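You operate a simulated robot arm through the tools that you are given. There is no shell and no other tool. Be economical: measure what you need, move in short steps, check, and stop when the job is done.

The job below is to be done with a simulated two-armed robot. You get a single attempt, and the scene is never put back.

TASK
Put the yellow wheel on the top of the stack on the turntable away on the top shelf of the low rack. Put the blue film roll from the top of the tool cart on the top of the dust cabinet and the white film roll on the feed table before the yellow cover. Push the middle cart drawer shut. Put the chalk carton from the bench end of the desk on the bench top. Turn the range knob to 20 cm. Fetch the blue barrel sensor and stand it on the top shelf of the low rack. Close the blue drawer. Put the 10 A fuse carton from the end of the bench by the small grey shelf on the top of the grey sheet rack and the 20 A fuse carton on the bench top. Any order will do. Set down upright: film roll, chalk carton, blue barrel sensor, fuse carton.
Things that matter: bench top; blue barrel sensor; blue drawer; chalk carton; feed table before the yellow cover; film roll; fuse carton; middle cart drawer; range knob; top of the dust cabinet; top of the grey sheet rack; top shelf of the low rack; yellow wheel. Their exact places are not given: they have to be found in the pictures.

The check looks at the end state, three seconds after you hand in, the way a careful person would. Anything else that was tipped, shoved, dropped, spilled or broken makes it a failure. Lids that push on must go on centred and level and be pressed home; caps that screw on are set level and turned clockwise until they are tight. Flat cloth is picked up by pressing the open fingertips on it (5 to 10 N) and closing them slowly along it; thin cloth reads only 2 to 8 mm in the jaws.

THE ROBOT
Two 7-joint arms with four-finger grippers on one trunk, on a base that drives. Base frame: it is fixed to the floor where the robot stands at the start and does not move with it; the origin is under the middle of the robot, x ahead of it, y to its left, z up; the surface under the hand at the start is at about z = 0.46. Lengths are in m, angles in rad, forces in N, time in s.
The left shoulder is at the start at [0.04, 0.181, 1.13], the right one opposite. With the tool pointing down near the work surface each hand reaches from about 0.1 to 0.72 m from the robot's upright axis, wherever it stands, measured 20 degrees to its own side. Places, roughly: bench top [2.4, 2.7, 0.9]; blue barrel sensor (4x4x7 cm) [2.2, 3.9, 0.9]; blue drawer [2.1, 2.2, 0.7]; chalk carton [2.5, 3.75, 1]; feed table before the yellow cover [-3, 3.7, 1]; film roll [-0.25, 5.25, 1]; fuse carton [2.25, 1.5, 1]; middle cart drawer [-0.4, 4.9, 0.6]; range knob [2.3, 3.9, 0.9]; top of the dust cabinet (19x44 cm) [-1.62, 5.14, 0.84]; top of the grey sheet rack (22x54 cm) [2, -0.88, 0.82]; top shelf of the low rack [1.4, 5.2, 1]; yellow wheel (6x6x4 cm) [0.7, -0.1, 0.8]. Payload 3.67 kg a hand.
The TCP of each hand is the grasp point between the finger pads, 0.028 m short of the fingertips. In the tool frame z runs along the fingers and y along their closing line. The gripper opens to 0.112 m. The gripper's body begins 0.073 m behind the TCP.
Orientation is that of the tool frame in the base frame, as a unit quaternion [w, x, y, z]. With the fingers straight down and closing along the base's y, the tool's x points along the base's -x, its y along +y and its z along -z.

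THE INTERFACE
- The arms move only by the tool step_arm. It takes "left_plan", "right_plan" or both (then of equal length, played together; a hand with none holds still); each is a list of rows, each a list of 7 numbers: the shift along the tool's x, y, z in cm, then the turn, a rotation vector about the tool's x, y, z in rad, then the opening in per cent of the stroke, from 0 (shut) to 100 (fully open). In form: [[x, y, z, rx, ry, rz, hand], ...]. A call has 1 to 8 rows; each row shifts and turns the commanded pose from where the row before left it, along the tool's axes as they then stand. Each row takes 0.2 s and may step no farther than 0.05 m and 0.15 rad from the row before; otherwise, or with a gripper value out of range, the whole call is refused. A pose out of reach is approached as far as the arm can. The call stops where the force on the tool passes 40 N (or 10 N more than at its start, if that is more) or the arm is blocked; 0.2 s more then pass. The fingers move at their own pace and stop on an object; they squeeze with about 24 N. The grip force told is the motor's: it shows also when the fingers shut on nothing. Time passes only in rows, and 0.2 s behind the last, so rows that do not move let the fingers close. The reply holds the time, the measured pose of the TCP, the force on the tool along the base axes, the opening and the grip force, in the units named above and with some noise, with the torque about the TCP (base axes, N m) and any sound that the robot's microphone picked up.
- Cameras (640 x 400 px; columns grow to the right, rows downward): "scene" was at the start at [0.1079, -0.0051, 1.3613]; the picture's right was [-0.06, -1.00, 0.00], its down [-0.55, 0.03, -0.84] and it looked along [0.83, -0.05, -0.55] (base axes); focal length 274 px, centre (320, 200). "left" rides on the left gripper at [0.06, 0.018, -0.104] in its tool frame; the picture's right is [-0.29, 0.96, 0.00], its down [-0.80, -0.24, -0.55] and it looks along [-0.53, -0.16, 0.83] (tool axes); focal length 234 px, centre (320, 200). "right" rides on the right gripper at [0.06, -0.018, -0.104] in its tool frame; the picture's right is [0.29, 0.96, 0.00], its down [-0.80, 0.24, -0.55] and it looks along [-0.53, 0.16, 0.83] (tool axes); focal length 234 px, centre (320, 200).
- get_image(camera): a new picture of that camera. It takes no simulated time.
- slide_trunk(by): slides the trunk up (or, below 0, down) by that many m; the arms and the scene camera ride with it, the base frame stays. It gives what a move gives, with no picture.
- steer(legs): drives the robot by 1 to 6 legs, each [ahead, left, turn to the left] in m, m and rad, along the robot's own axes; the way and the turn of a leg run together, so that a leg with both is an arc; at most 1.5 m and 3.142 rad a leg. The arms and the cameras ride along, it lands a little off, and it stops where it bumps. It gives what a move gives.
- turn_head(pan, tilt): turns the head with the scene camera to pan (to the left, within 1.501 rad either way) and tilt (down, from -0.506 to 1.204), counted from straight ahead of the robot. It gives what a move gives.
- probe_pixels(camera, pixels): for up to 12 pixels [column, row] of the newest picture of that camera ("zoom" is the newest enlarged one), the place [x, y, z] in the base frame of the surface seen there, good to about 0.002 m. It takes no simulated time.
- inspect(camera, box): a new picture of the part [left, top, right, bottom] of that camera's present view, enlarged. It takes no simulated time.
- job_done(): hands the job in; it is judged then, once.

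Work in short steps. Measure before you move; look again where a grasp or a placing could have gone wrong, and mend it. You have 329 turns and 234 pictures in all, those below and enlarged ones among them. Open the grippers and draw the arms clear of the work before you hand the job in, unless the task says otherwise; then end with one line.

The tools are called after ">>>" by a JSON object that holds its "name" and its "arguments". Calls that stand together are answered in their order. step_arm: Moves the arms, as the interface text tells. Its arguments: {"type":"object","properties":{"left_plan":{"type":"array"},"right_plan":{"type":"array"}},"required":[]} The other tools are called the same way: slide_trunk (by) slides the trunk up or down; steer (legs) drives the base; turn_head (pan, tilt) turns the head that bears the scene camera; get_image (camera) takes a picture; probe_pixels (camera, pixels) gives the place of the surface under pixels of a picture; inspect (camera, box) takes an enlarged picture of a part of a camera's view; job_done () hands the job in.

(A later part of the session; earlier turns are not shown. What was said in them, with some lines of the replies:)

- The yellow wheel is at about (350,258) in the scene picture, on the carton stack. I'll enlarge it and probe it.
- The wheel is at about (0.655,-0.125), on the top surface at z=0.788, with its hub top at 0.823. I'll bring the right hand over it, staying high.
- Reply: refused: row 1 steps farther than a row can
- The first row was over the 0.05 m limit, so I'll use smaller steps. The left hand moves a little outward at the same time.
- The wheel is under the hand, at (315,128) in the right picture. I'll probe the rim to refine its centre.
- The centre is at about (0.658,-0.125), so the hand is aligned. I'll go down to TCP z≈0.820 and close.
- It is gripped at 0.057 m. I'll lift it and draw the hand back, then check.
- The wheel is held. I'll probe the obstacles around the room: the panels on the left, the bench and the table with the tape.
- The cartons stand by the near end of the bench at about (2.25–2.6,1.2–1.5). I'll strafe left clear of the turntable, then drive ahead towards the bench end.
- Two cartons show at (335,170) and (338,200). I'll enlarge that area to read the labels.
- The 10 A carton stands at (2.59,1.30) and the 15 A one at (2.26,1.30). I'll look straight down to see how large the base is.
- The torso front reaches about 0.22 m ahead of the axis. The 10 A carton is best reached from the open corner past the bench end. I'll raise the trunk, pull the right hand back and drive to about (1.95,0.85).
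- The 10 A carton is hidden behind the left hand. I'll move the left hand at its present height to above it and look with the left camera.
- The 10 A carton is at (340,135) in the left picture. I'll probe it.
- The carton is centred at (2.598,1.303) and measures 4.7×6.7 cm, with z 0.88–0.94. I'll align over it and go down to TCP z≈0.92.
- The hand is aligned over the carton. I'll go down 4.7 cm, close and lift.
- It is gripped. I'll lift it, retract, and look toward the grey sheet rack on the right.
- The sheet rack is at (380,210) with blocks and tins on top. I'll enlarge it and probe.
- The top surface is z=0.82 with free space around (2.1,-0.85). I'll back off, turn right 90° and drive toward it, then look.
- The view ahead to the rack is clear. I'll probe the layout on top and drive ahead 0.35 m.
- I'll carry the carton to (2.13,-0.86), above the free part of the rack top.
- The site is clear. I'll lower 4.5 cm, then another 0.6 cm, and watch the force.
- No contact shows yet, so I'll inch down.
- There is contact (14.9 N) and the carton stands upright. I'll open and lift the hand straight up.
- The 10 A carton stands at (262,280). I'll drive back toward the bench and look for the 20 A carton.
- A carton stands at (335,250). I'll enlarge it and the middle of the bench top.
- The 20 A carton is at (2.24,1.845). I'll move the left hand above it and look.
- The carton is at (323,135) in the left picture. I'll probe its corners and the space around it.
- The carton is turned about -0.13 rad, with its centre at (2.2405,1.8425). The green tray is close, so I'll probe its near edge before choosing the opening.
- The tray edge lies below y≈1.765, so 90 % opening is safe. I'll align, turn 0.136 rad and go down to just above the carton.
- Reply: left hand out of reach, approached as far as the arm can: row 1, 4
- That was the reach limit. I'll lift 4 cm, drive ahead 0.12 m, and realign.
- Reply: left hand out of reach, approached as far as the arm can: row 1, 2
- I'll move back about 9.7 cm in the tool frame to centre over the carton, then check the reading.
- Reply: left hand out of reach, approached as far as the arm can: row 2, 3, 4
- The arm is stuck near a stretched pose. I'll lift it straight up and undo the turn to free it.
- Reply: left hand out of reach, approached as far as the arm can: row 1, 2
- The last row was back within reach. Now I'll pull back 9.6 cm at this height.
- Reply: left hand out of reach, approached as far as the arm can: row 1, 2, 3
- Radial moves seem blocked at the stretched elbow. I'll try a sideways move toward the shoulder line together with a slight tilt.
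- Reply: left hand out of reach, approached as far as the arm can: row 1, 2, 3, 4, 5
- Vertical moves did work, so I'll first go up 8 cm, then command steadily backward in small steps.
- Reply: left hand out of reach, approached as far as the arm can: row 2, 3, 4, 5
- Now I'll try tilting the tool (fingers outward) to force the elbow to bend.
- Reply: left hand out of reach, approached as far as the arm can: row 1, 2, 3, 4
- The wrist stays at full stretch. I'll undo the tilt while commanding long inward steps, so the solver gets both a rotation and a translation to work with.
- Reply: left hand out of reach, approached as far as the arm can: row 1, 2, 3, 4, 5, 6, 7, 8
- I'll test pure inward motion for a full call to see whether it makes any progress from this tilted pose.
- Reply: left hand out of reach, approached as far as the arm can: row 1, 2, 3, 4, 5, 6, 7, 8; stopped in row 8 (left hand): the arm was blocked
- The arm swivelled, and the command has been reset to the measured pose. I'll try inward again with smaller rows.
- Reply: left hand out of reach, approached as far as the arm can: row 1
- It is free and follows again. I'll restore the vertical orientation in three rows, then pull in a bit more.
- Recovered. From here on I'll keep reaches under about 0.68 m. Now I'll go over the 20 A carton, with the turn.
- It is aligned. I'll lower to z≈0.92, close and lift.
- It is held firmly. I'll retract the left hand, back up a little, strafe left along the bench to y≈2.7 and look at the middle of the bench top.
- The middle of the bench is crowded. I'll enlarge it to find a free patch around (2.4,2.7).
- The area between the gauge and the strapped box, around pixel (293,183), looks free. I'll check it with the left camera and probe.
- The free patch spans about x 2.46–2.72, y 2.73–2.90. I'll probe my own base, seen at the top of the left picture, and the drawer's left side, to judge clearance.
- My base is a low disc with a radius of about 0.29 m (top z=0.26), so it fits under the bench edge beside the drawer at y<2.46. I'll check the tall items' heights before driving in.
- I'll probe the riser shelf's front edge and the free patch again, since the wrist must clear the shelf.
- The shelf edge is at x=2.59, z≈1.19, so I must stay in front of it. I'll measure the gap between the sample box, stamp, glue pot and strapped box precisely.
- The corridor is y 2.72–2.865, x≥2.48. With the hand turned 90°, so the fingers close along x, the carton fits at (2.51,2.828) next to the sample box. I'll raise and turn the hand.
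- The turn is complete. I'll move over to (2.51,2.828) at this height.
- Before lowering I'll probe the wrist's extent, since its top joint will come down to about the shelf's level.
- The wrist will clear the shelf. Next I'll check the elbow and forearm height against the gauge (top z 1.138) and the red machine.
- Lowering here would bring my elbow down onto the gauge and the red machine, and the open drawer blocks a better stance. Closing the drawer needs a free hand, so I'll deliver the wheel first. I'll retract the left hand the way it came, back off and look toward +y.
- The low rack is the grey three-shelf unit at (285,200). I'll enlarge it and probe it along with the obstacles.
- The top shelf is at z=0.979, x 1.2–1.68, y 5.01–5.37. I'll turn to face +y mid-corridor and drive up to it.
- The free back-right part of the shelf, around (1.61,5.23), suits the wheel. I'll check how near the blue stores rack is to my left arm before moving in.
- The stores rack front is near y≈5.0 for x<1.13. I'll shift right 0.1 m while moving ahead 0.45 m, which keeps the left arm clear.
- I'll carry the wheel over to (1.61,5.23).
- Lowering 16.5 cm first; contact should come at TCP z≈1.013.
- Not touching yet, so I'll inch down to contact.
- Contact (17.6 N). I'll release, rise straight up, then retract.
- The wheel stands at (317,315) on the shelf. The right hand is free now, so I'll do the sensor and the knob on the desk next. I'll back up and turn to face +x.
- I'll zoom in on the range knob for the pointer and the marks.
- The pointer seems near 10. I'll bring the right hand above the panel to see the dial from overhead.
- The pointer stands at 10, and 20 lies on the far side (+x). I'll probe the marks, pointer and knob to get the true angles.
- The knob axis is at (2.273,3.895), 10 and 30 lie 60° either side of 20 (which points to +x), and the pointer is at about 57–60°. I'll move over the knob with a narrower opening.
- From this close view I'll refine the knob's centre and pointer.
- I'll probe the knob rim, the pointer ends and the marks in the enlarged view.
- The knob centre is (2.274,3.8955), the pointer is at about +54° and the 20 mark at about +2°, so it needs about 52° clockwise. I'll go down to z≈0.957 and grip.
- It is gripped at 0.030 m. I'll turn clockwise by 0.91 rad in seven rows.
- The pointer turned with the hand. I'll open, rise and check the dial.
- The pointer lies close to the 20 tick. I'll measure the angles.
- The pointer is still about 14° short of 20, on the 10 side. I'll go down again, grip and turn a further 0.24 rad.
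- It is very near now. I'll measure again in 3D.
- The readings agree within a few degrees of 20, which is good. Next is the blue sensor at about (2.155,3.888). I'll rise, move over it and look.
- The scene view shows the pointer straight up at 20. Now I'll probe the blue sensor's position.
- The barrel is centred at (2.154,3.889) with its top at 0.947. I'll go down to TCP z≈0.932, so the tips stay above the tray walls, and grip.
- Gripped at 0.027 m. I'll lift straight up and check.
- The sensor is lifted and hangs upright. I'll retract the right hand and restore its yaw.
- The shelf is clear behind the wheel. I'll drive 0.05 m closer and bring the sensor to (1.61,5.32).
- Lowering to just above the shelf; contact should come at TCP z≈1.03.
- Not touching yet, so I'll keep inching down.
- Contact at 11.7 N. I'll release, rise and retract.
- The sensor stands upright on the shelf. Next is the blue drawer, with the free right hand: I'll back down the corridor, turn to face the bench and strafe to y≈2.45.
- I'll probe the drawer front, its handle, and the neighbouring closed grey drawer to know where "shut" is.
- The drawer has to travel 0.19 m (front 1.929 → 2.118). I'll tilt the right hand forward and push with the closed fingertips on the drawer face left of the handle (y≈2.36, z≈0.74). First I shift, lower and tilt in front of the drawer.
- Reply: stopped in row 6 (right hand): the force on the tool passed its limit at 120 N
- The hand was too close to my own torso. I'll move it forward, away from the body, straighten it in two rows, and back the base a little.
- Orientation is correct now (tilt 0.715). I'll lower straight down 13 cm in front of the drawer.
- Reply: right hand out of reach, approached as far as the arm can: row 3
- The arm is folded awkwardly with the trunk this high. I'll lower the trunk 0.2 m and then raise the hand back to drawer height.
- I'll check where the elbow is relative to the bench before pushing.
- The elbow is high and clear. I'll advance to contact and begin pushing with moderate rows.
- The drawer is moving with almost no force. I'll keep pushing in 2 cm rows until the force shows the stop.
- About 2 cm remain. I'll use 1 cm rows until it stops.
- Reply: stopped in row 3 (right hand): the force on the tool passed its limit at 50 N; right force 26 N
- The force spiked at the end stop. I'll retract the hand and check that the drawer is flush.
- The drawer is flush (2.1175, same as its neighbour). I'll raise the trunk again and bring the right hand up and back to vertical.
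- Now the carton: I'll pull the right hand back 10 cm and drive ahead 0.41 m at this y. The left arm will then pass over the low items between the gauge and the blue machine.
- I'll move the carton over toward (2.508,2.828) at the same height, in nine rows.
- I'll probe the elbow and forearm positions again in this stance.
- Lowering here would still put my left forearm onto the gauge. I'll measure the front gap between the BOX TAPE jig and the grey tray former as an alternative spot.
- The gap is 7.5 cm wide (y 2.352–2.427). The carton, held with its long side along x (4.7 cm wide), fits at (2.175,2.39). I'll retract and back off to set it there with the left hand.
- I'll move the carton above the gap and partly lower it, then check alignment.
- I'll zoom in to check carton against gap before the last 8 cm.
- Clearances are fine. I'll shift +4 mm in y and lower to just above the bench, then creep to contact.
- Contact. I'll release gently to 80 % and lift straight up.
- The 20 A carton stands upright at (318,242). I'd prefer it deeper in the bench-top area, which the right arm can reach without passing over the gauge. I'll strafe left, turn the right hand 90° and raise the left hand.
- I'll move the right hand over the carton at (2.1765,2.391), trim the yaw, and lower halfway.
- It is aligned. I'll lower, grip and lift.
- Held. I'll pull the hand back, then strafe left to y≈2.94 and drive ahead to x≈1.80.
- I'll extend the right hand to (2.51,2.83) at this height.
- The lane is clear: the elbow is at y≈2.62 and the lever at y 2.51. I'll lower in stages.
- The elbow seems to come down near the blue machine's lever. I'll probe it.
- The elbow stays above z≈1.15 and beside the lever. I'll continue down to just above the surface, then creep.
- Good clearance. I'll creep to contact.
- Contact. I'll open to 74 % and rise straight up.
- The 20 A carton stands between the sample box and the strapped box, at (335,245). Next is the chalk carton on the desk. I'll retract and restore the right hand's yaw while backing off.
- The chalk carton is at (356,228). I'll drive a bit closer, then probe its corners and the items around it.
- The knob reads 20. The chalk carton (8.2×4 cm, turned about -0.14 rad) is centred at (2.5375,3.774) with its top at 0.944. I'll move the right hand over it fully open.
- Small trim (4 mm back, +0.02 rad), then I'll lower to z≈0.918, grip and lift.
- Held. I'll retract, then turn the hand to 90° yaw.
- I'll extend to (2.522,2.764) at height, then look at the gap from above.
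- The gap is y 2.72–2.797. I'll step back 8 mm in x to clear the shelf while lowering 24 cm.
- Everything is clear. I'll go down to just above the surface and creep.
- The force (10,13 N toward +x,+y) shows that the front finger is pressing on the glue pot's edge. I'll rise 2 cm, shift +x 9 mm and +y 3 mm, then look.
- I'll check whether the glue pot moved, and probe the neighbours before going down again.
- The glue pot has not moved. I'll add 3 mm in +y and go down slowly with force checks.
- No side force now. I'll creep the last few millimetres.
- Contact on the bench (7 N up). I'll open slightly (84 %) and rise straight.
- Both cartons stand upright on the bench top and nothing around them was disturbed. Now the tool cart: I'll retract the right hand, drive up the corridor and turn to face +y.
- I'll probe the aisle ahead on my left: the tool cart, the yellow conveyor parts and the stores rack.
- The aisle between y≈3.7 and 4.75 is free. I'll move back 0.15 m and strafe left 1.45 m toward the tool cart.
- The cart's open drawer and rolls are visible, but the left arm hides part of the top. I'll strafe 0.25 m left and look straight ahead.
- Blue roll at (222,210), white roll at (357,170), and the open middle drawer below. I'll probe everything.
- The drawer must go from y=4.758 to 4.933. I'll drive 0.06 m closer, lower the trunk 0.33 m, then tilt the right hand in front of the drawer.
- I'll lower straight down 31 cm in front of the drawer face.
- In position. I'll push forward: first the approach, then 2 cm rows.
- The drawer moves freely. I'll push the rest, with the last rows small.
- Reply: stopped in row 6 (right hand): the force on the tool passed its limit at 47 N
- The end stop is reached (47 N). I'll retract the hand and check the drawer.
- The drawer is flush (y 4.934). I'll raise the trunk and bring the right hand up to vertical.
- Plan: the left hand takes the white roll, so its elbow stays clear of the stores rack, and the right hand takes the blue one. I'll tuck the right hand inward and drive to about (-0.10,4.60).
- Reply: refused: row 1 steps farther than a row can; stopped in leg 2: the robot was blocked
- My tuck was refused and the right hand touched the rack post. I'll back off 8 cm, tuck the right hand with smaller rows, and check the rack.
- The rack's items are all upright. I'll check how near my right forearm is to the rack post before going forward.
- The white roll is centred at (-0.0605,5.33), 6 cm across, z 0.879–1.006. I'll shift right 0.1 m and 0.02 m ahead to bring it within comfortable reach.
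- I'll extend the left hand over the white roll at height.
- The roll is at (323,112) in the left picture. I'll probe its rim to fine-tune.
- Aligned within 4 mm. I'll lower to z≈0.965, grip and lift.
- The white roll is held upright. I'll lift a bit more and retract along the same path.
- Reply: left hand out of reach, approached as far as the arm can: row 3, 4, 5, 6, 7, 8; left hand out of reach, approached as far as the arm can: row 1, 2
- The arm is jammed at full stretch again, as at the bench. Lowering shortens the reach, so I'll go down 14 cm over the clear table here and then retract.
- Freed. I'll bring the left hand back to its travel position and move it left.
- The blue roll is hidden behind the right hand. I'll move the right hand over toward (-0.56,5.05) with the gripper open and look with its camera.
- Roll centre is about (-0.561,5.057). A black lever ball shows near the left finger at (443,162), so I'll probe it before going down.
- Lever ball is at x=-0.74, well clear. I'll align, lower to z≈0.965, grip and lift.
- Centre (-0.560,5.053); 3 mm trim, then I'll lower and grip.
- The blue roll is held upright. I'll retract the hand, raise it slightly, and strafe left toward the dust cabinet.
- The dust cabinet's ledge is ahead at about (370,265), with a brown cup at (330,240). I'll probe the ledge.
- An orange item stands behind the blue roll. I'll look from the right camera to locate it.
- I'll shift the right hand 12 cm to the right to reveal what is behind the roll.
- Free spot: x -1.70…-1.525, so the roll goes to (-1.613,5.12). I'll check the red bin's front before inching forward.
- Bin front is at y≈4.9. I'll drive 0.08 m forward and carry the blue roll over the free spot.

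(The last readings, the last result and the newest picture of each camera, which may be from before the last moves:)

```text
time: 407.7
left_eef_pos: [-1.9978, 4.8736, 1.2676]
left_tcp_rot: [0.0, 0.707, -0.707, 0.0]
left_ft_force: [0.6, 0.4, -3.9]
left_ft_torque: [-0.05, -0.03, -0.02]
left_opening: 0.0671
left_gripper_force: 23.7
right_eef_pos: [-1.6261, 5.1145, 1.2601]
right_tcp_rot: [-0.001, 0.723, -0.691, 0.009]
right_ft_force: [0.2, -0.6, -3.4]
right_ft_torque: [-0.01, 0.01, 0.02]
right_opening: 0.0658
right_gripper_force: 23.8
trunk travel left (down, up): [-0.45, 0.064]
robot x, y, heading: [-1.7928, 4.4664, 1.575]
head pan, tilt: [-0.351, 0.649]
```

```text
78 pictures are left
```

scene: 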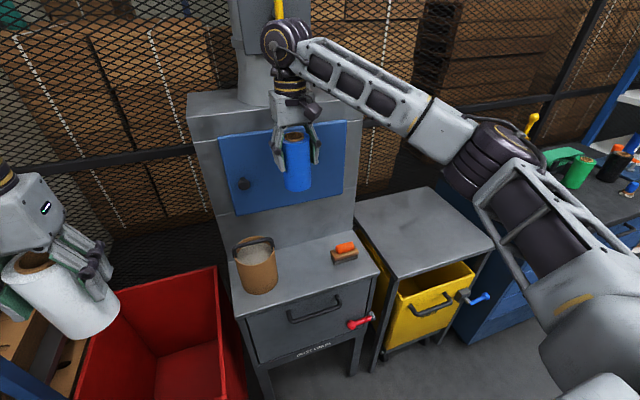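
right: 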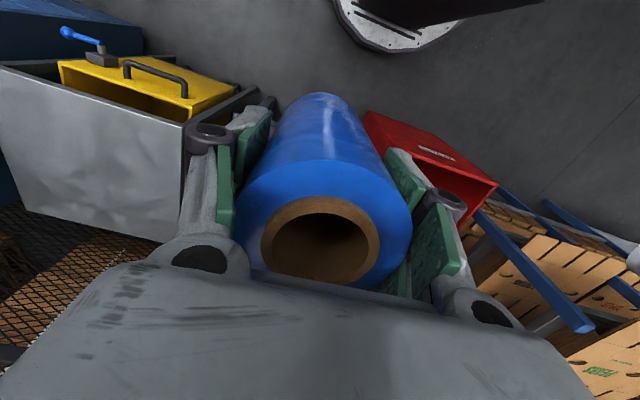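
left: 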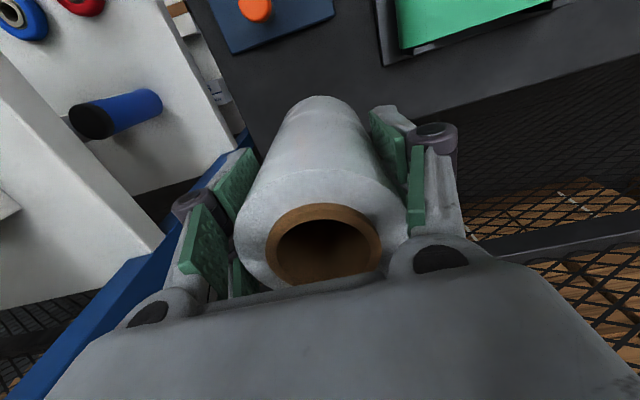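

I'll trim 1.2 cm to the right and lower toward the ledge (contact at TCP z≈0.928).

>>> {"name": "step_arm", "arguments": {"right_plan": [[0, -1.2, 4, 0, 0, 0, 0], [0, 0, 4.5, 0, 0, 0, 0], [0, 0, 4.5, 0, 0, 0, 0], [0, 0, 4.5, 0, 0, 0, 0], [0, 0, 4.5, 0, 0, 0, 0], [0, 0, 4.5, 0, 0, 0, 0], [0, 0, 4, 0, 0, 0, 0], [0, 0, 1.5, 0, 0, 0, 0]]}}

>>> {"name": "get_image", "arguments": {"camera": "scene"}}

```text
time: 409.5
left_eef_pos: [-1.9963, 4.8725, 1.2675]
left_tcp_rot: [-0.001, 0.708, -0.706, -0.001]
left_ft_force: [0.5, -0.1, -3.1]
left_ft_torque: [-0.01, 0.03, -0.01]
left_opening: 0.0671
left_gripper_force: 23.8
right_eef_pos: [-1.6079, 5.1083, 0.9397]
right_tcp_rot: [0.0, 0.723, -0.691, 0.009]
right_ft_force: [0.5, -0.7, -3.7]
right_ft_torque: [-0.01, -0.02, 0.04]
right_opening: 0.0658
right_gripper_force: 24.2
trunk travel left (down, up): [-0.45, 0.064]
robot x, y, heading: [-1.795, 4.4624, 1.577]
head pan, tilt: [-0.351, 0.649]
```

```text
77 pictures are left
```

scene: 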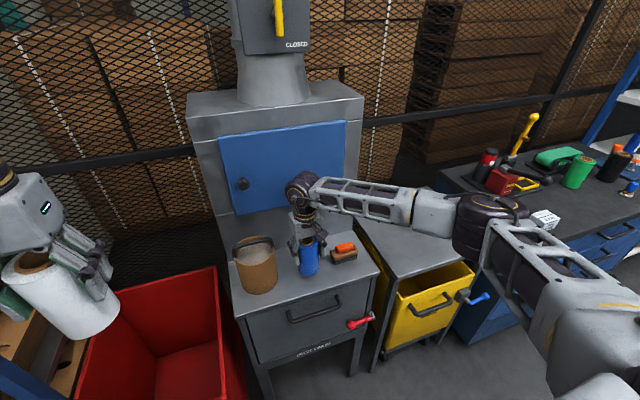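

Clear on both sides. I'll creep down to contact.

>>> {"name": "step_arm", "arguments": {"right_plan": [[0, 0, 0.7, 0, 0, 0, 0], [0, 0, 0.3, 0, 0, 0, 0], [0, 0, 0.2, 0, 0, 0, 0]]}}

>>> {"name": "step_arm", "arguments": {"right_plan": [[0, 0, 0.2, 0, 0, 0, 0]]}}

```text
time: 410.3
left_eef_pos: [-1.9969, 4.8711, 1.2671]
left_tcp_rot: [0.001, -0.707, 0.707, 0.0]
left_ft_force: [-0.5, 0.1, -3.3]
left_ft_torque: [0.01, -0.01, -0.02]
left_opening: 0.0671
left_gripper_force: 24.5
right_eef_pos: [-1.6078, 5.1106, 0.9292]
right_tcp_rot: [-0.002, 0.723, -0.69, 0.009]
right_ft_force: [0.6, 0.9, -3.3]
right_ft_torque: [0.01, 0.0, 0.01]
right_opening: 0.0658
right_gripper_force: 24.0
trunk travel left (down, up): [-0.45, 0.064]
robot x, y, heading: [-1.7904, 4.463, 1.575]
head pan, tilt: [-0.351, 0.649]
```

```text
time: 410.7
left_eef_pos: [-1.9967, 4.8719, 1.2677]
left_tcp_rot: [0.0, -0.707, 0.707, 0.0]
left_ft_force: [0.0, -0.2, -3.9]
left_ft_torque: [-0.01, 0.03, 0.0]
left_opening: 0.067
left_gripper_force: 23.6
right_eef_pos: [-1.6082, 5.1084, 0.9263]
right_tcp_rot: [0.0, 0.723, -0.691, 0.008]
right_ft_force: [0.2, 0.1, -3.7]
right_ft_torque: [0.03, -0.02, 0.0]
right_opening: 0.0657
right_gripper_force: 23.7
trunk travel left (down, up): [-0.45, 0.064]
robot x, y, heading: [-1.795, 4.4616, 1.577]
head pan, tilt: [-0.351, 0.649]
```

>>> {"name": "step_arm", "arguments": {"right_plan": [[0, 0, 0.2, 0, 0, 0, 0], [0, 0, 0.15, 0, 0, 0, 0]]}}

```text
time: 411.3
left_eef_pos: [-1.9953, 4.8706, 1.2686]
left_tcp_rot: [-0.001, 0.707, -0.707, -0.001]
left_ft_force: [0.4, 0.0, -3.5]
left_ft_torque: [-0.04, 0.01, 0.02]
left_opening: 0.0673
left_gripper_force: 23.7
right_eef_pos: [-1.6085, 5.1099, 0.9257]
right_tcp_rot: [-0.002, 0.723, -0.691, 0.006]
right_ft_force: [3.5, -0.3, 14.3]
right_ft_torque: [-0.09, 0.36, 0.01]
right_opening: 0.0662
right_gripper_force: 24.2
trunk travel left (down, up): [-0.45, 0.064]
robot x, y, heading: [-1.794, 4.4663, 1.578]
head pan, tilt: [-0.351, 0.649]
```

Contact. I'll open to 80 %, then rise straight up well above the roll.

>>> {"name": "step_arm", "arguments": {"right_plan": [[0, 0, 0, 0, 0, 0, 70], [0, 0, 0, 0, 0, 0, 80], [0, 0, 0, 0, 0, 0, 80], [0, 0, -3, 0, 0, 0, 80], [0, 0, -4.5, 0, 0, 0, 80], [0, 0, -4.5, 0, 0, 0, 80], [0, 0, -4.5, 0, 0, 0, 80], [0, 0, -4.5, 0, 0, 0, 80]]}}

>>> {"name": "step_arm", "arguments": {"right_plan": [[4, 0, -2, 0, 0, 0, 80], [4, 0, -2, 0, 0, 0, 80], [4, 0, -2, 0, 0, 0, 50], [4, 0, -2, 0, 0, 0, 0], [4, 0, 0, 0, 0, 0, 0]]}}

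>>> {"name": "get_image", "arguments": {"camera": "scene"}}

```text
time: 413.1
left_eef_pos: [-1.9969, 4.8714, 1.2686]
left_tcp_rot: [0.001, -0.707, 0.707, 0.002]
left_ft_force: [0.2, -0.3, -3.3]
left_ft_torque: [0.01, 0.02, 0.01]
left_opening: 0.0669
left_gripper_force: 23.7
right_eef_pos: [-1.609, 5.112, 1.135]
right_tcp_rot: [-0.002, 0.723, -0.69, 0.007]
right_ft_force: [-0.8, -1.1, -1.1]
right_ft_torque: [0.04, 0.01, 0.0]
right_opening: 0.0895
right_gripper_force: 0.1
trunk travel left (down, up): [-0.45, 0.064]
robot x, y, heading: [-1.7883, 4.4664, 1.575]
head pan, tilt: [-0.351, 0.649]
```

```text
time: 414.3
left_eef_pos: [-1.9958, 4.8705, 1.2679]
left_tcp_rot: [0.001, -0.707, 0.707, 0.002]
left_ft_force: [0.6, -0.7, -3.8]
left_ft_torque: [0.02, -0.01, 0.01]
left_opening: 0.0668
left_gripper_force: 23.9
right_eef_pos: [-1.603, 4.9113, 1.2184]
right_tcp_rot: [-0.001, 0.723, -0.691, 0.007]
right_ft_force: [0.3, 0.0, 0.0]
right_ft_torque: [0.03, 0.0, -0.01]
right_opening: 0.0002
right_gripper_force: 15.6
trunk travel left (down, up): [-0.45, 0.064]
robot x, y, heading: [-1.7927, 4.4624, 1.574]
head pan, tilt: [-0.351, 0.649]
```

```text
76 pictures are left
```

scene: 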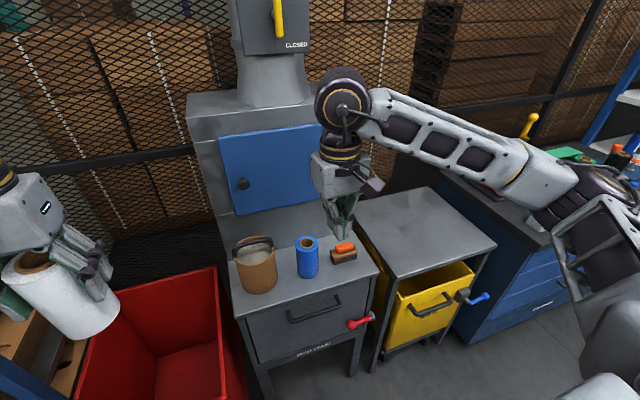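

The blue roll stands on the cabinet. Now the feed table near (-3,3.7): I'll back off a bit and look to the left.

>>> {"name": "steer", "arguments": {"legs": [[-0.15, 0, 0]]}}

>>> {"name": "turn_head", "arguments": {"pan": 1.5, "tilt": 0.4}}

>>> {"name": "get_image", "arguments": {"camera": "scene"}}

```text
time: 415.7
left_eef_pos: [-1.996, 4.7249, 1.2678]
left_tcp_rot: [0.0, -0.707, 0.707, -0.001]
left_ft_force: [0.0, 0.4, -4.2]
left_ft_torque: [-0.06, 0.01, 0.02]
left_opening: 0.0668
left_gripper_force: 23.3
right_eef_pos: [-1.6019, 4.7654, 1.215]
right_tcp_rot: [0.0, 0.722, -0.692, 0.008]
right_ft_force: [0.3, 1.0, 0.1]
right_ft_torque: [0.0, -0.01, 0.02]
right_opening: 0.0
right_gripper_force: 24.3
trunk travel left (down, up): [-0.45, 0.064]
robot x, y, heading: [-1.7925, 4.313, 1.576]
head pan, tilt: [-0.351, 0.649]
```

```text
time: 417.6
left_eef_pos: [-1.9952, 4.7226, 1.2675]
left_tcp_rot: [-0.001, 0.707, -0.707, -0.001]
left_ft_force: [-0.1, 0.2, -3.1]
left_ft_torque: [0.01, -0.01, 0.01]
left_opening: 0.0671
left_gripper_force: 24.0
right_eef_pos: [-1.6022, 4.7622, 1.217]
right_tcp_rot: [-0.001, 0.723, -0.691, 0.008]
right_ft_force: [-0.8, 0.0, -0.4]
right_ft_torque: [0.0, 0.03, 0.0]
right_opening: 0.0
right_gripper_force: 24.1
trunk travel left (down, up): [-0.45, 0.064]
robot x, y, heading: [-1.7914, 4.3161, 1.576]
head pan, tilt: [1.499, 0.4]
```

```text
75 pictures are left
```

scene: 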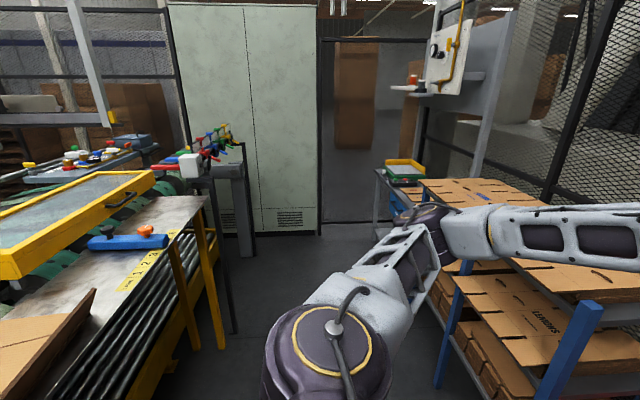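

The yellow-framed cover and the metal table beside it with the scale are at left. I'll probe and enlarge.

>>> {"name": "inspect", "arguments": {"camera": "scene", "box": [0, 130, 260, 340]}}

>>> {"name": "probe_pixels", "arguments": {"camera": "scene", "pixels": [[160, 225], [185, 205], [100, 280], [120, 245], [150, 240], [80, 200], [20, 275], [200, 210], [135, 290], [190, 165], [225, 330], [60, 340]]}}

```text
1.90 times, centred on (130, 235) of scene
```

zoom: 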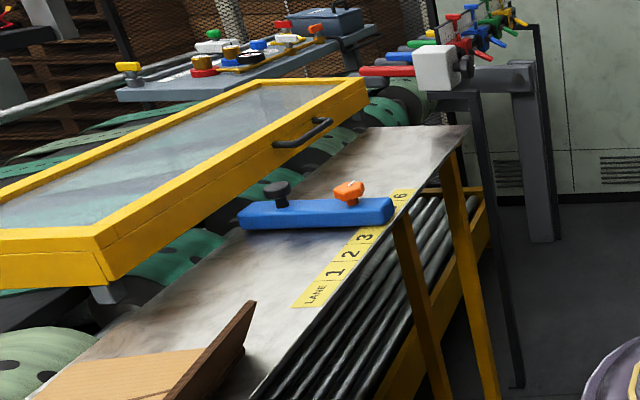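

```text
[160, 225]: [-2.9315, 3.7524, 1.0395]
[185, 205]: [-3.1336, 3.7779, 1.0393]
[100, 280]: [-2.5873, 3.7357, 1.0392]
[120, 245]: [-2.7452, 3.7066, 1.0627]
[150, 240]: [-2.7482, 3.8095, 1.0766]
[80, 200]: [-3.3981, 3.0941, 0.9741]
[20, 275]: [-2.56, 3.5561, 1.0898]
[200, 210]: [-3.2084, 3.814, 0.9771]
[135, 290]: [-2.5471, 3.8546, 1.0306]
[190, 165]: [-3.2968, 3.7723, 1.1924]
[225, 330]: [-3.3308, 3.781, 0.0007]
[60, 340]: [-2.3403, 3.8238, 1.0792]
```

The feed table's steel plate is at z=1.039, y≈3.66–3.86, with a free stretch around x≈-3.0 beyond the blue stop. I'll check the carton rack's front on the other side of the aisle before turning.

>>> {"name": "probe_pixels", "arguments": {"camera": "scene", "pixels": [[437, 388], [550, 380], [440, 285], [470, 265], [410, 215], [400, 180], [380, 235], [205, 345], [165, 260], [120, 220], [170, 200], [150, 195]]}}

```text
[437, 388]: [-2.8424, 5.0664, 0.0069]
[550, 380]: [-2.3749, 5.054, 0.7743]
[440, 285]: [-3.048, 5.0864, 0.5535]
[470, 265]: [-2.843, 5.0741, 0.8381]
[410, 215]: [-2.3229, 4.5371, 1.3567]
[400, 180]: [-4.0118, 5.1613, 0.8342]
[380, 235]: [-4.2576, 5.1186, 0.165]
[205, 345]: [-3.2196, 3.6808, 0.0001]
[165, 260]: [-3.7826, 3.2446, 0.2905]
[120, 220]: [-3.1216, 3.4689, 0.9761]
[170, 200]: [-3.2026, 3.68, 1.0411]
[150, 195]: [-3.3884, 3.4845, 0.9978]
```

The aisle is wide enough (y 3.9–5.05). I'll move to y≈4.45, turn around to face -y, and strafe to x≈-3.0.

>>> {"name": "steer", "arguments": {"legs": [[0.1, 0, 0], [0, 0, 3.135], [0, -1.2, 0]]}}

>>> {"name": "turn_head", "arguments": {"pan": 0, "tilt": 0.55}}

>>> {"name": "get_image", "arguments": {"camera": "scene"}}

```text
time: 432.7
left_eef_pos: [-2.7961, 4.0094, 1.2679]
left_tcp_rot: [0.001, 0.71, 0.704, 0.0]
left_ft_force: [0.0, 0.3, -3.8]
left_ft_torque: [0.04, -0.01, 0.02]
left_opening: 0.0669
left_gripper_force: 23.5
right_eef_pos: [-3.1906, 3.9728, 1.2169]
right_tcp_rot: [-0.009, 0.693, 0.72, -0.002]
right_ft_force: [0.1, -0.8, 0.4]
right_ft_torque: [0.0, -0.02, -0.03]
right_opening: 0.0
right_gripper_force: 23.8
trunk travel left (down, up): [-0.45, 0.064]
robot x, y, heading: [-2.9991, 4.4203, -1.569]
head pan, tilt: [1.499, 0.4]
```

```text
time: 434.3
left_eef_pos: [-2.7964, 4.0092, 1.2674]
left_tcp_rot: [0.001, 0.709, 0.705, -0.001]
left_ft_force: [-0.3, -1.4, -3.1]
left_ft_torque: [0.03, -0.02, 0.03]
left_opening: 0.0671
left_gripper_force: 23.6
right_eef_pos: [-3.1897, 3.9719, 1.2164]
right_tcp_rot: [-0.008, 0.694, 0.72, -0.002]
right_ft_force: [0.0, -0.1, 0.8]
right_ft_torque: [-0.04, 0.0, -0.01]
right_opening: 0.0
right_gripper_force: 24.2
trunk travel left (down, up): [-0.45, 0.064]
robot x, y, heading: [-2.9993, 4.4211, -1.574]
head pan, tilt: [0.0, 0.55]
```

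```text
73 pictures are left
```

scene: 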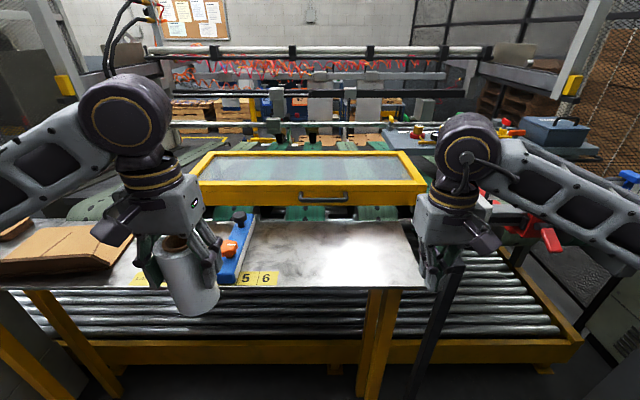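

The steel feed table lies before the yellow cover, with a free area around (330,250). I'll probe it.

>>> {"name": "probe_pixels", "arguments": {"camera": "scene", "pixels": [[270, 230], [400, 230], [300, 280], [400, 280], [335, 255], [260, 278], [240, 215], [245, 270], [320, 195], [325, 205], [420, 300], [340, 285]]}}

>>> {"name": "inspect", "arguments": {"camera": "scene", "box": [190, 140, 440, 300]}}

```text
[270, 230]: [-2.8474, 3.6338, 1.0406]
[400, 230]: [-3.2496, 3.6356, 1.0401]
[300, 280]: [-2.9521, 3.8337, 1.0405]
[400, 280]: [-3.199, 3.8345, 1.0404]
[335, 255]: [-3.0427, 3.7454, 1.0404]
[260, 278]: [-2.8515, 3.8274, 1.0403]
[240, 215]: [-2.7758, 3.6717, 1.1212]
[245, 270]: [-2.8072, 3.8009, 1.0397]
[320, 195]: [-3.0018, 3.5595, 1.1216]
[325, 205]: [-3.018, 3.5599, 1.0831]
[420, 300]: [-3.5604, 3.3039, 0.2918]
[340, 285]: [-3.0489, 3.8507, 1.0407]
```

```text
2.50 times, centred on (315, 220) of scene
```

zoom: 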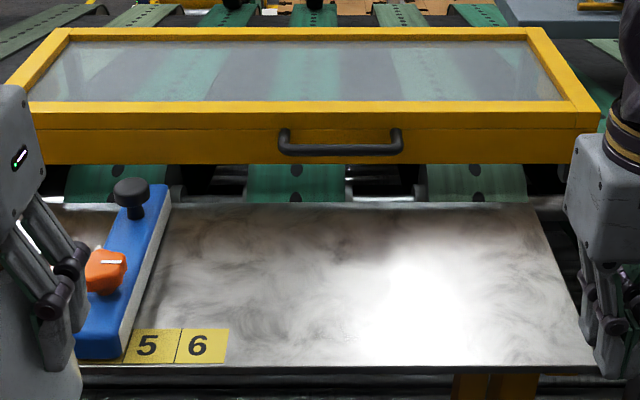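

I'll place the roll at about (-3.0,3.74). First the left hand goes sideways at height while the right hand is pulled back out of the way.

>>> {"name": "step_arm", "arguments": {"left_plan": [[0, -3.5, -2, 0, 0, 0, 0], [0, -4.2, 0, 0, 0, 0, 0], [0, -4.2, 0, 0, 0, 0, 0], [0, -4.2, 0, 0, 0, 0, 0], [0, -4.2, 0, 0, 0, 0, 0]], "right_plan": [[3, 0, 0, 0, 0, 0, 0], [3, 0, 0, 0, 0, 0, 0], [3, -1, 0, 0, 0, 0, 0], [0, -2, 0, 0, 0, 0, 0], [0, -2, 0, 0, 0, 0, 0]]}}

>>> {"name": "step_arm", "arguments": {"left_plan": [[-4.5, 0, 0, 0, 0, 0, 0], [-4.5, 0, 0, 0, 0, 0, 0], [-4.5, 0, 0, 0, 0, 0, 0], [-4.5, 0, 0, 0, 0, 0, 0], [-4.5, 0, 0, 0, 0, 0, 0], [-4.3, 0, 0, 0, 0, 0, 0]]}}

>>> {"name": "get_image", "arguments": {"camera": "scene"}}

```text
time: 435.5
left_eef_pos: [-3.0026, 4.0102, 1.289]
left_tcp_rot: [0.002, 0.709, 0.705, 0.001]
left_ft_force: [-0.9, 0.3, -3.1]
left_ft_torque: [0.04, -0.06, -0.02]
left_opening: 0.067
left_gripper_force: 23.2
right_eef_pos: [-3.2456, 4.061, 1.2176]
right_tcp_rot: [-0.008, 0.694, 0.72, 0.001]
right_ft_force: [-0.8, 0.4, -0.5]
right_ft_torque: [0.03, -0.06, -0.02]
right_opening: 0.0003
right_gripper_force: 24.4
trunk travel left (down, up): [-0.45, 0.064]
robot x, y, heading: [-2.9982, 4.4178, -1.577]
head pan, tilt: [0.0, 0.55]
```

```text
time: 436.9
left_eef_pos: [-3.0033, 3.7403, 1.289]
left_tcp_rot: [0.0, 0.71, 0.704, 0.0]
left_ft_force: [0.5, 0.3, -3.8]
left_ft_torque: [0.06, 0.02, -0.03]
left_opening: 0.0671
left_gripper_force: 24.6
right_eef_pos: [-3.2447, 4.0592, 1.2177]
right_tcp_rot: [-0.008, 0.694, 0.72, -0.001]
right_ft_force: [0.1, -0.2, -0.2]
right_ft_torque: [-0.03, -0.03, -0.02]
right_opening: 0.0
right_gripper_force: 23.8
trunk travel left (down, up): [-0.45, 0.064]
robot x, y, heading: [-2.9931, 4.4167, -1.576]
head pan, tilt: [0.0, 0.55]
```

```text
71 pictures are left
```

scene: 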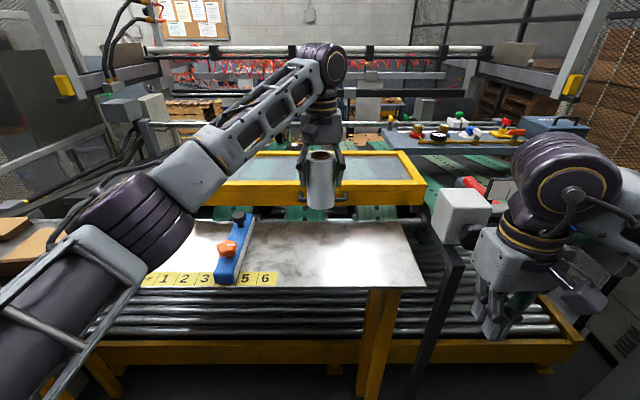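

I'll lower 15 cm, then creep to contact (expected at z≈1.127).

>>> {"name": "step_arm", "arguments": {"left_plan": [[0, 0, 4, 0, 0, 0, 0], [0, 0, 4, 0, 0, 0, 0], [0, 0, 4, 0, 0, 0, 0], [0, 0, 2.8, 0, 0, 0, 0], [0, 0, 0.7, 0, 0, 0, 0], [0, 0, 0.3, 0, 0, 0, 0]]}}

>>> {"name": "inspect", "arguments": {"camera": "scene", "box": [210, 130, 440, 300]}}

```text
time: 438.3
left_eef_pos: [-3.0023, 3.7436, 1.1293]
left_tcp_rot: [0.001, 0.71, 0.704, 0.0]
left_ft_force: [0.2, 0.2, -4.2]
left_ft_torque: [0.05, -0.02, 0.04]
left_opening: 0.0674
left_gripper_force: 23.4
right_eef_pos: [-3.2437, 4.0609, 1.2187]
right_tcp_rot: [-0.008, 0.694, 0.72, -0.001]
right_ft_force: [0.5, -0.1, 0.9]
right_ft_torque: [-0.02, -0.02, 0.0]
right_opening: 0.0001
right_gripper_force: 24.2
trunk travel left (down, up): [-0.45, 0.064]
robot x, y, heading: [-2.9942, 4.4189, -1.572]
head pan, tilt: [0.0, 0.55]
```

```text
2.35 times, centred on (325, 215) of scene
```

zoom: 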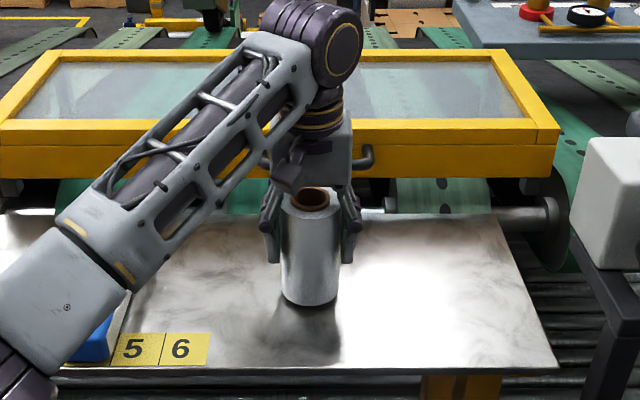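

>>> {"name": "step_arm", "arguments": {"left_plan": [[0, 0, 0.2, 0, 0, 0, 0], [0, 0, 0.2, 0, 0, 0, 0]]}}

```text
time: 438.9
left_eef_pos: [-3.0016, 3.7421, 1.1273]
left_tcp_rot: [0.0, 0.71, 0.705, -0.001]
left_ft_force: [-0.4, -1.6, -0.8]
left_ft_torque: [0.08, -0.02, 0.01]
left_opening: 0.0672
left_gripper_force: 23.4
right_eef_pos: [-3.2425, 4.0588, 1.2189]
right_tcp_rot: [-0.008, 0.694, 0.72, -0.001]
right_ft_force: [0.1, 0.5, 0.3]
right_ft_torque: [-0.01, 0.0, -0.02]
right_opening: 0.0002
right_gripper_force: 23.7
trunk travel left (down, up): [-0.45, 0.064]
robot x, y, heading: [-2.9962, 4.417, -1.579]
head pan, tilt: [0.0, 0.55]
```

The weight is starting to come off the hand. I'll go one more small step to settle it.

>>> {"name": "step_arm", "arguments": {"left_plan": [[0, 0, 0.15, 0, 0, 0, 0]]}}

```text
time: 439.3
left_eef_pos: [-3.0014, 3.7427, 1.1269]
left_tcp_rot: [0.002, 0.71, 0.704, -0.002]
left_ft_force: [0.8, -2.7, 9.6]
left_ft_torque: [0.18, 0.02, -0.01]
left_opening: 0.0673
left_gripper_force: 24.0
right_eef_pos: [-3.2433, 4.0613, 1.2185]
right_tcp_rot: [-0.008, 0.694, 0.72, -0.001]
right_ft_force: [-0.4, 0.1, 1.3]
right_ft_torque: [-0.01, 0.0, 0.02]
right_opening: 0.0002
right_gripper_force: 24.5
trunk travel left (down, up): [-0.45, 0.064]
robot x, y, heading: [-2.998, 4.4185, -1.573]
head pan, tilt: [0.0, 0.55]
```

Contact (9.6 N). I'll release and rise, then retract.

>>> {"name": "step_arm", "arguments": {"left_plan": [[0, 0, 0, 0, 0, 0, 70], [0, 0, 0, 0, 0, 0, 82], [0, 0, 0, 0, 0, 0, 82], [0, 0, -3, 0, 0, 0, 82], [0, 0, -4.5, 0, 0, 0, 82], [0, 0, -4.5, 0, 0, 0, 82], [0, 0, -4, 0, 0, 0, 82]]}}

>>> {"name": "step_arm", "arguments": {"left_plan": [[4.5, 0, 0, 0, 0, 0, 82], [4.5, 0, 0, 0, 0, 0, 82], [4.5, 0, 0, 0, 0, 0, 82], [4.5, 0, 0, 0, 0, 0, 82], [4.5, 0, 0, 0, 0, 0, 82], [3, 4, 0, 0, 0, 0, 82], [0, 4, 0, 0, 0, 0, 82]]}}

>>> {"name": "get_image", "arguments": {"camera": "scene"}}

```text
time: 440.9
left_eef_pos: [-3.0012, 3.7449, 1.2862]
left_tcp_rot: [0.001, 0.71, 0.704, 0.001]
left_ft_force: [-0.6, -0.1, 0.0]
left_ft_torque: [-0.01, -0.01, 0.0]
left_opening: 0.0918
left_gripper_force: 0.1
right_eef_pos: [-3.2439, 4.0616, 1.2188]
right_tcp_rot: [-0.008, 0.694, 0.72, -0.002]
right_ft_force: [0.7, 0.5, 0.6]
right_ft_torque: [-0.03, 0.04, 0.03]
right_opening: 0.0
right_gripper_force: 23.7
trunk travel left (down, up): [-0.45, 0.064]
robot x, y, heading: [-2.9986, 4.422, -1.572]
head pan, tilt: [0.0, 0.55]
```

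```text
time: 442.5
left_eef_pos: [-2.9155, 3.9964, 1.2837]
left_tcp_rot: [0.0, 0.71, 0.704, -0.002]
left_ft_force: [0.9, 0.3, -0.4]
left_ft_torque: [-0.01, 0.02, -0.01]
left_opening: 0.0919
left_gripper_force: 0.0
right_eef_pos: [-3.2411, 4.0606, 1.2183]
right_tcp_rot: [-0.009, 0.693, 0.721, -0.002]
right_ft_force: [-0.4, 0.2, 0.2]
right_ft_torque: [-0.03, 0.02, 0.01]
right_opening: 0.0
right_gripper_force: 24.4
trunk travel left (down, up): [-0.45, 0.064]
robot x, y, heading: [-2.9975, 4.4209, -1.58]
head pan, tilt: [0.0, 0.55]
```

```text
69 pictures are left
```

scene: 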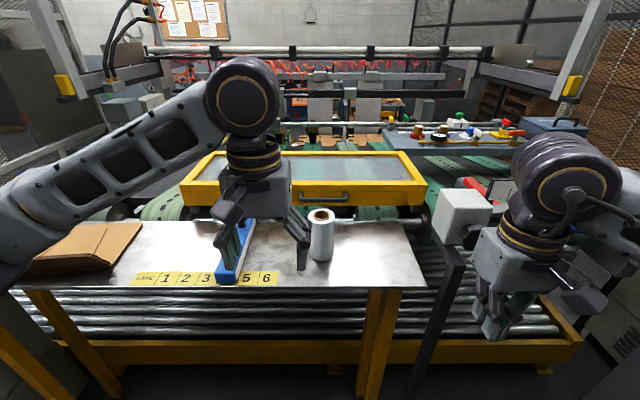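

The white roll stands upright on the feed table. I'll open the right gripper, back away from the work and take a last look at the cart area and cabinet before handing in.

>>> {"name": "step_arm", "arguments": {"right_plan": [[0, 0, 0, 0, 0, 0, 60], [0, 0, 0, 0, 0, 0, 80]], "left_plan": [[0, 0, 0, 0, 0, 0, 82], [0, 0, 0, 0, 0, 0, 82]]}}

>>> {"name": "steer", "arguments": {"legs": [[-0.15, 0, 0], [0, 1.2, 0]]}}

>>> {"name": "turn_head", "arguments": {"pan": 1.5, "tilt": 0.4}}

>>> {"name": "get_image", "arguments": {"camera": "scene"}}

```text
time: 443.1
left_eef_pos: [-2.9188, 3.996, 1.2851]
left_tcp_rot: [0.0, 0.709, 0.705, -0.001]
left_ft_force: [0.8, 0.4, 0.5]
left_ft_torque: [0.0, -0.02, 0.0]
left_opening: 0.0917
left_gripper_force: 0.1
right_eef_pos: [-3.2428, 4.0602, 1.2186]
right_tcp_rot: [-0.008, 0.694, 0.72, -0.001]
right_ft_force: [0.6, 0.4, 0.1]
right_ft_torque: [0.0, 0.03, 0.0]
right_opening: 0.0711
right_gripper_force: 0.0
trunk travel left (down, up): [-0.45, 0.064]
robot x, y, heading: [-2.9964, 4.4193, -1.575]
head pan, tilt: [0.0, 0.55]
```

```text
time: 450.4
left_eef_pos: [-1.71, 4.1418, 1.2838]
left_tcp_rot: [0.002, 0.71, 0.704, 0.0]
left_ft_force: [-0.3, -0.9, 0.3]
left_ft_torque: [0.02, 0.01, 0.03]
left_opening: 0.0919
left_gripper_force: 0.1
right_eef_pos: [-2.0373, 4.2056, 1.2168]
right_tcp_rot: [-0.008, 0.694, 0.72, -0.001]
right_ft_force: [-0.1, -0.8, 0.1]
right_ft_torque: [-0.01, 0.0, -0.03]
right_opening: 0.0898
right_gripper_force: 0.1
trunk travel left (down, up): [-0.45, 0.064]
robot x, y, heading: [-1.7878, 4.5604, -1.575]
head pan, tilt: [0.0, 0.55]
```

```text
time: 452.0
left_eef_pos: [-1.7112, 4.1411, 1.2845]
left_tcp_rot: [0.001, 0.71, 0.704, 0.0]
left_ft_force: [-0.1, 0.2, -0.4]
left_ft_torque: [-0.01, 0.01, 0.01]
left_opening: 0.0918
left_gripper_force: 0.0
right_eef_pos: [-2.0357, 4.2061, 1.2191]
right_tcp_rot: [-0.008, 0.693, 0.721, -0.002]
right_ft_force: [0.0, 0.1, -0.2]
right_ft_torque: [0.03, 0.0, 0.02]
right_opening: 0.0897
right_gripper_force: 0.1
trunk travel left (down, up): [-0.45, 0.064]
robot x, y, heading: [-1.7888, 4.565, -1.574]
head pan, tilt: [1.499, 0.4]
```

```text
68 pictures are left
```

scene: 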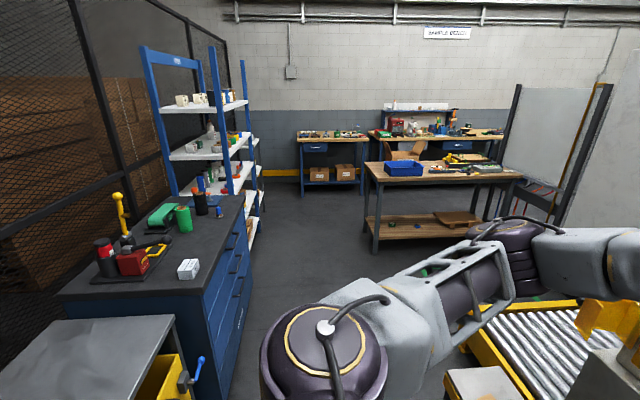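

The cart top, its closed drawers and the stores rack all look undisturbed. The grippers are open and the arms are clear, so I'll hand the job in.

>>> {"name": "job_done", "arguments": {}}

```text
The job is handed in.
```

All the items are in their places, both drawers are shut and the range knob is at 20 cm; the right hand bumped the post of the stores rack once, and nothing on it was upset.
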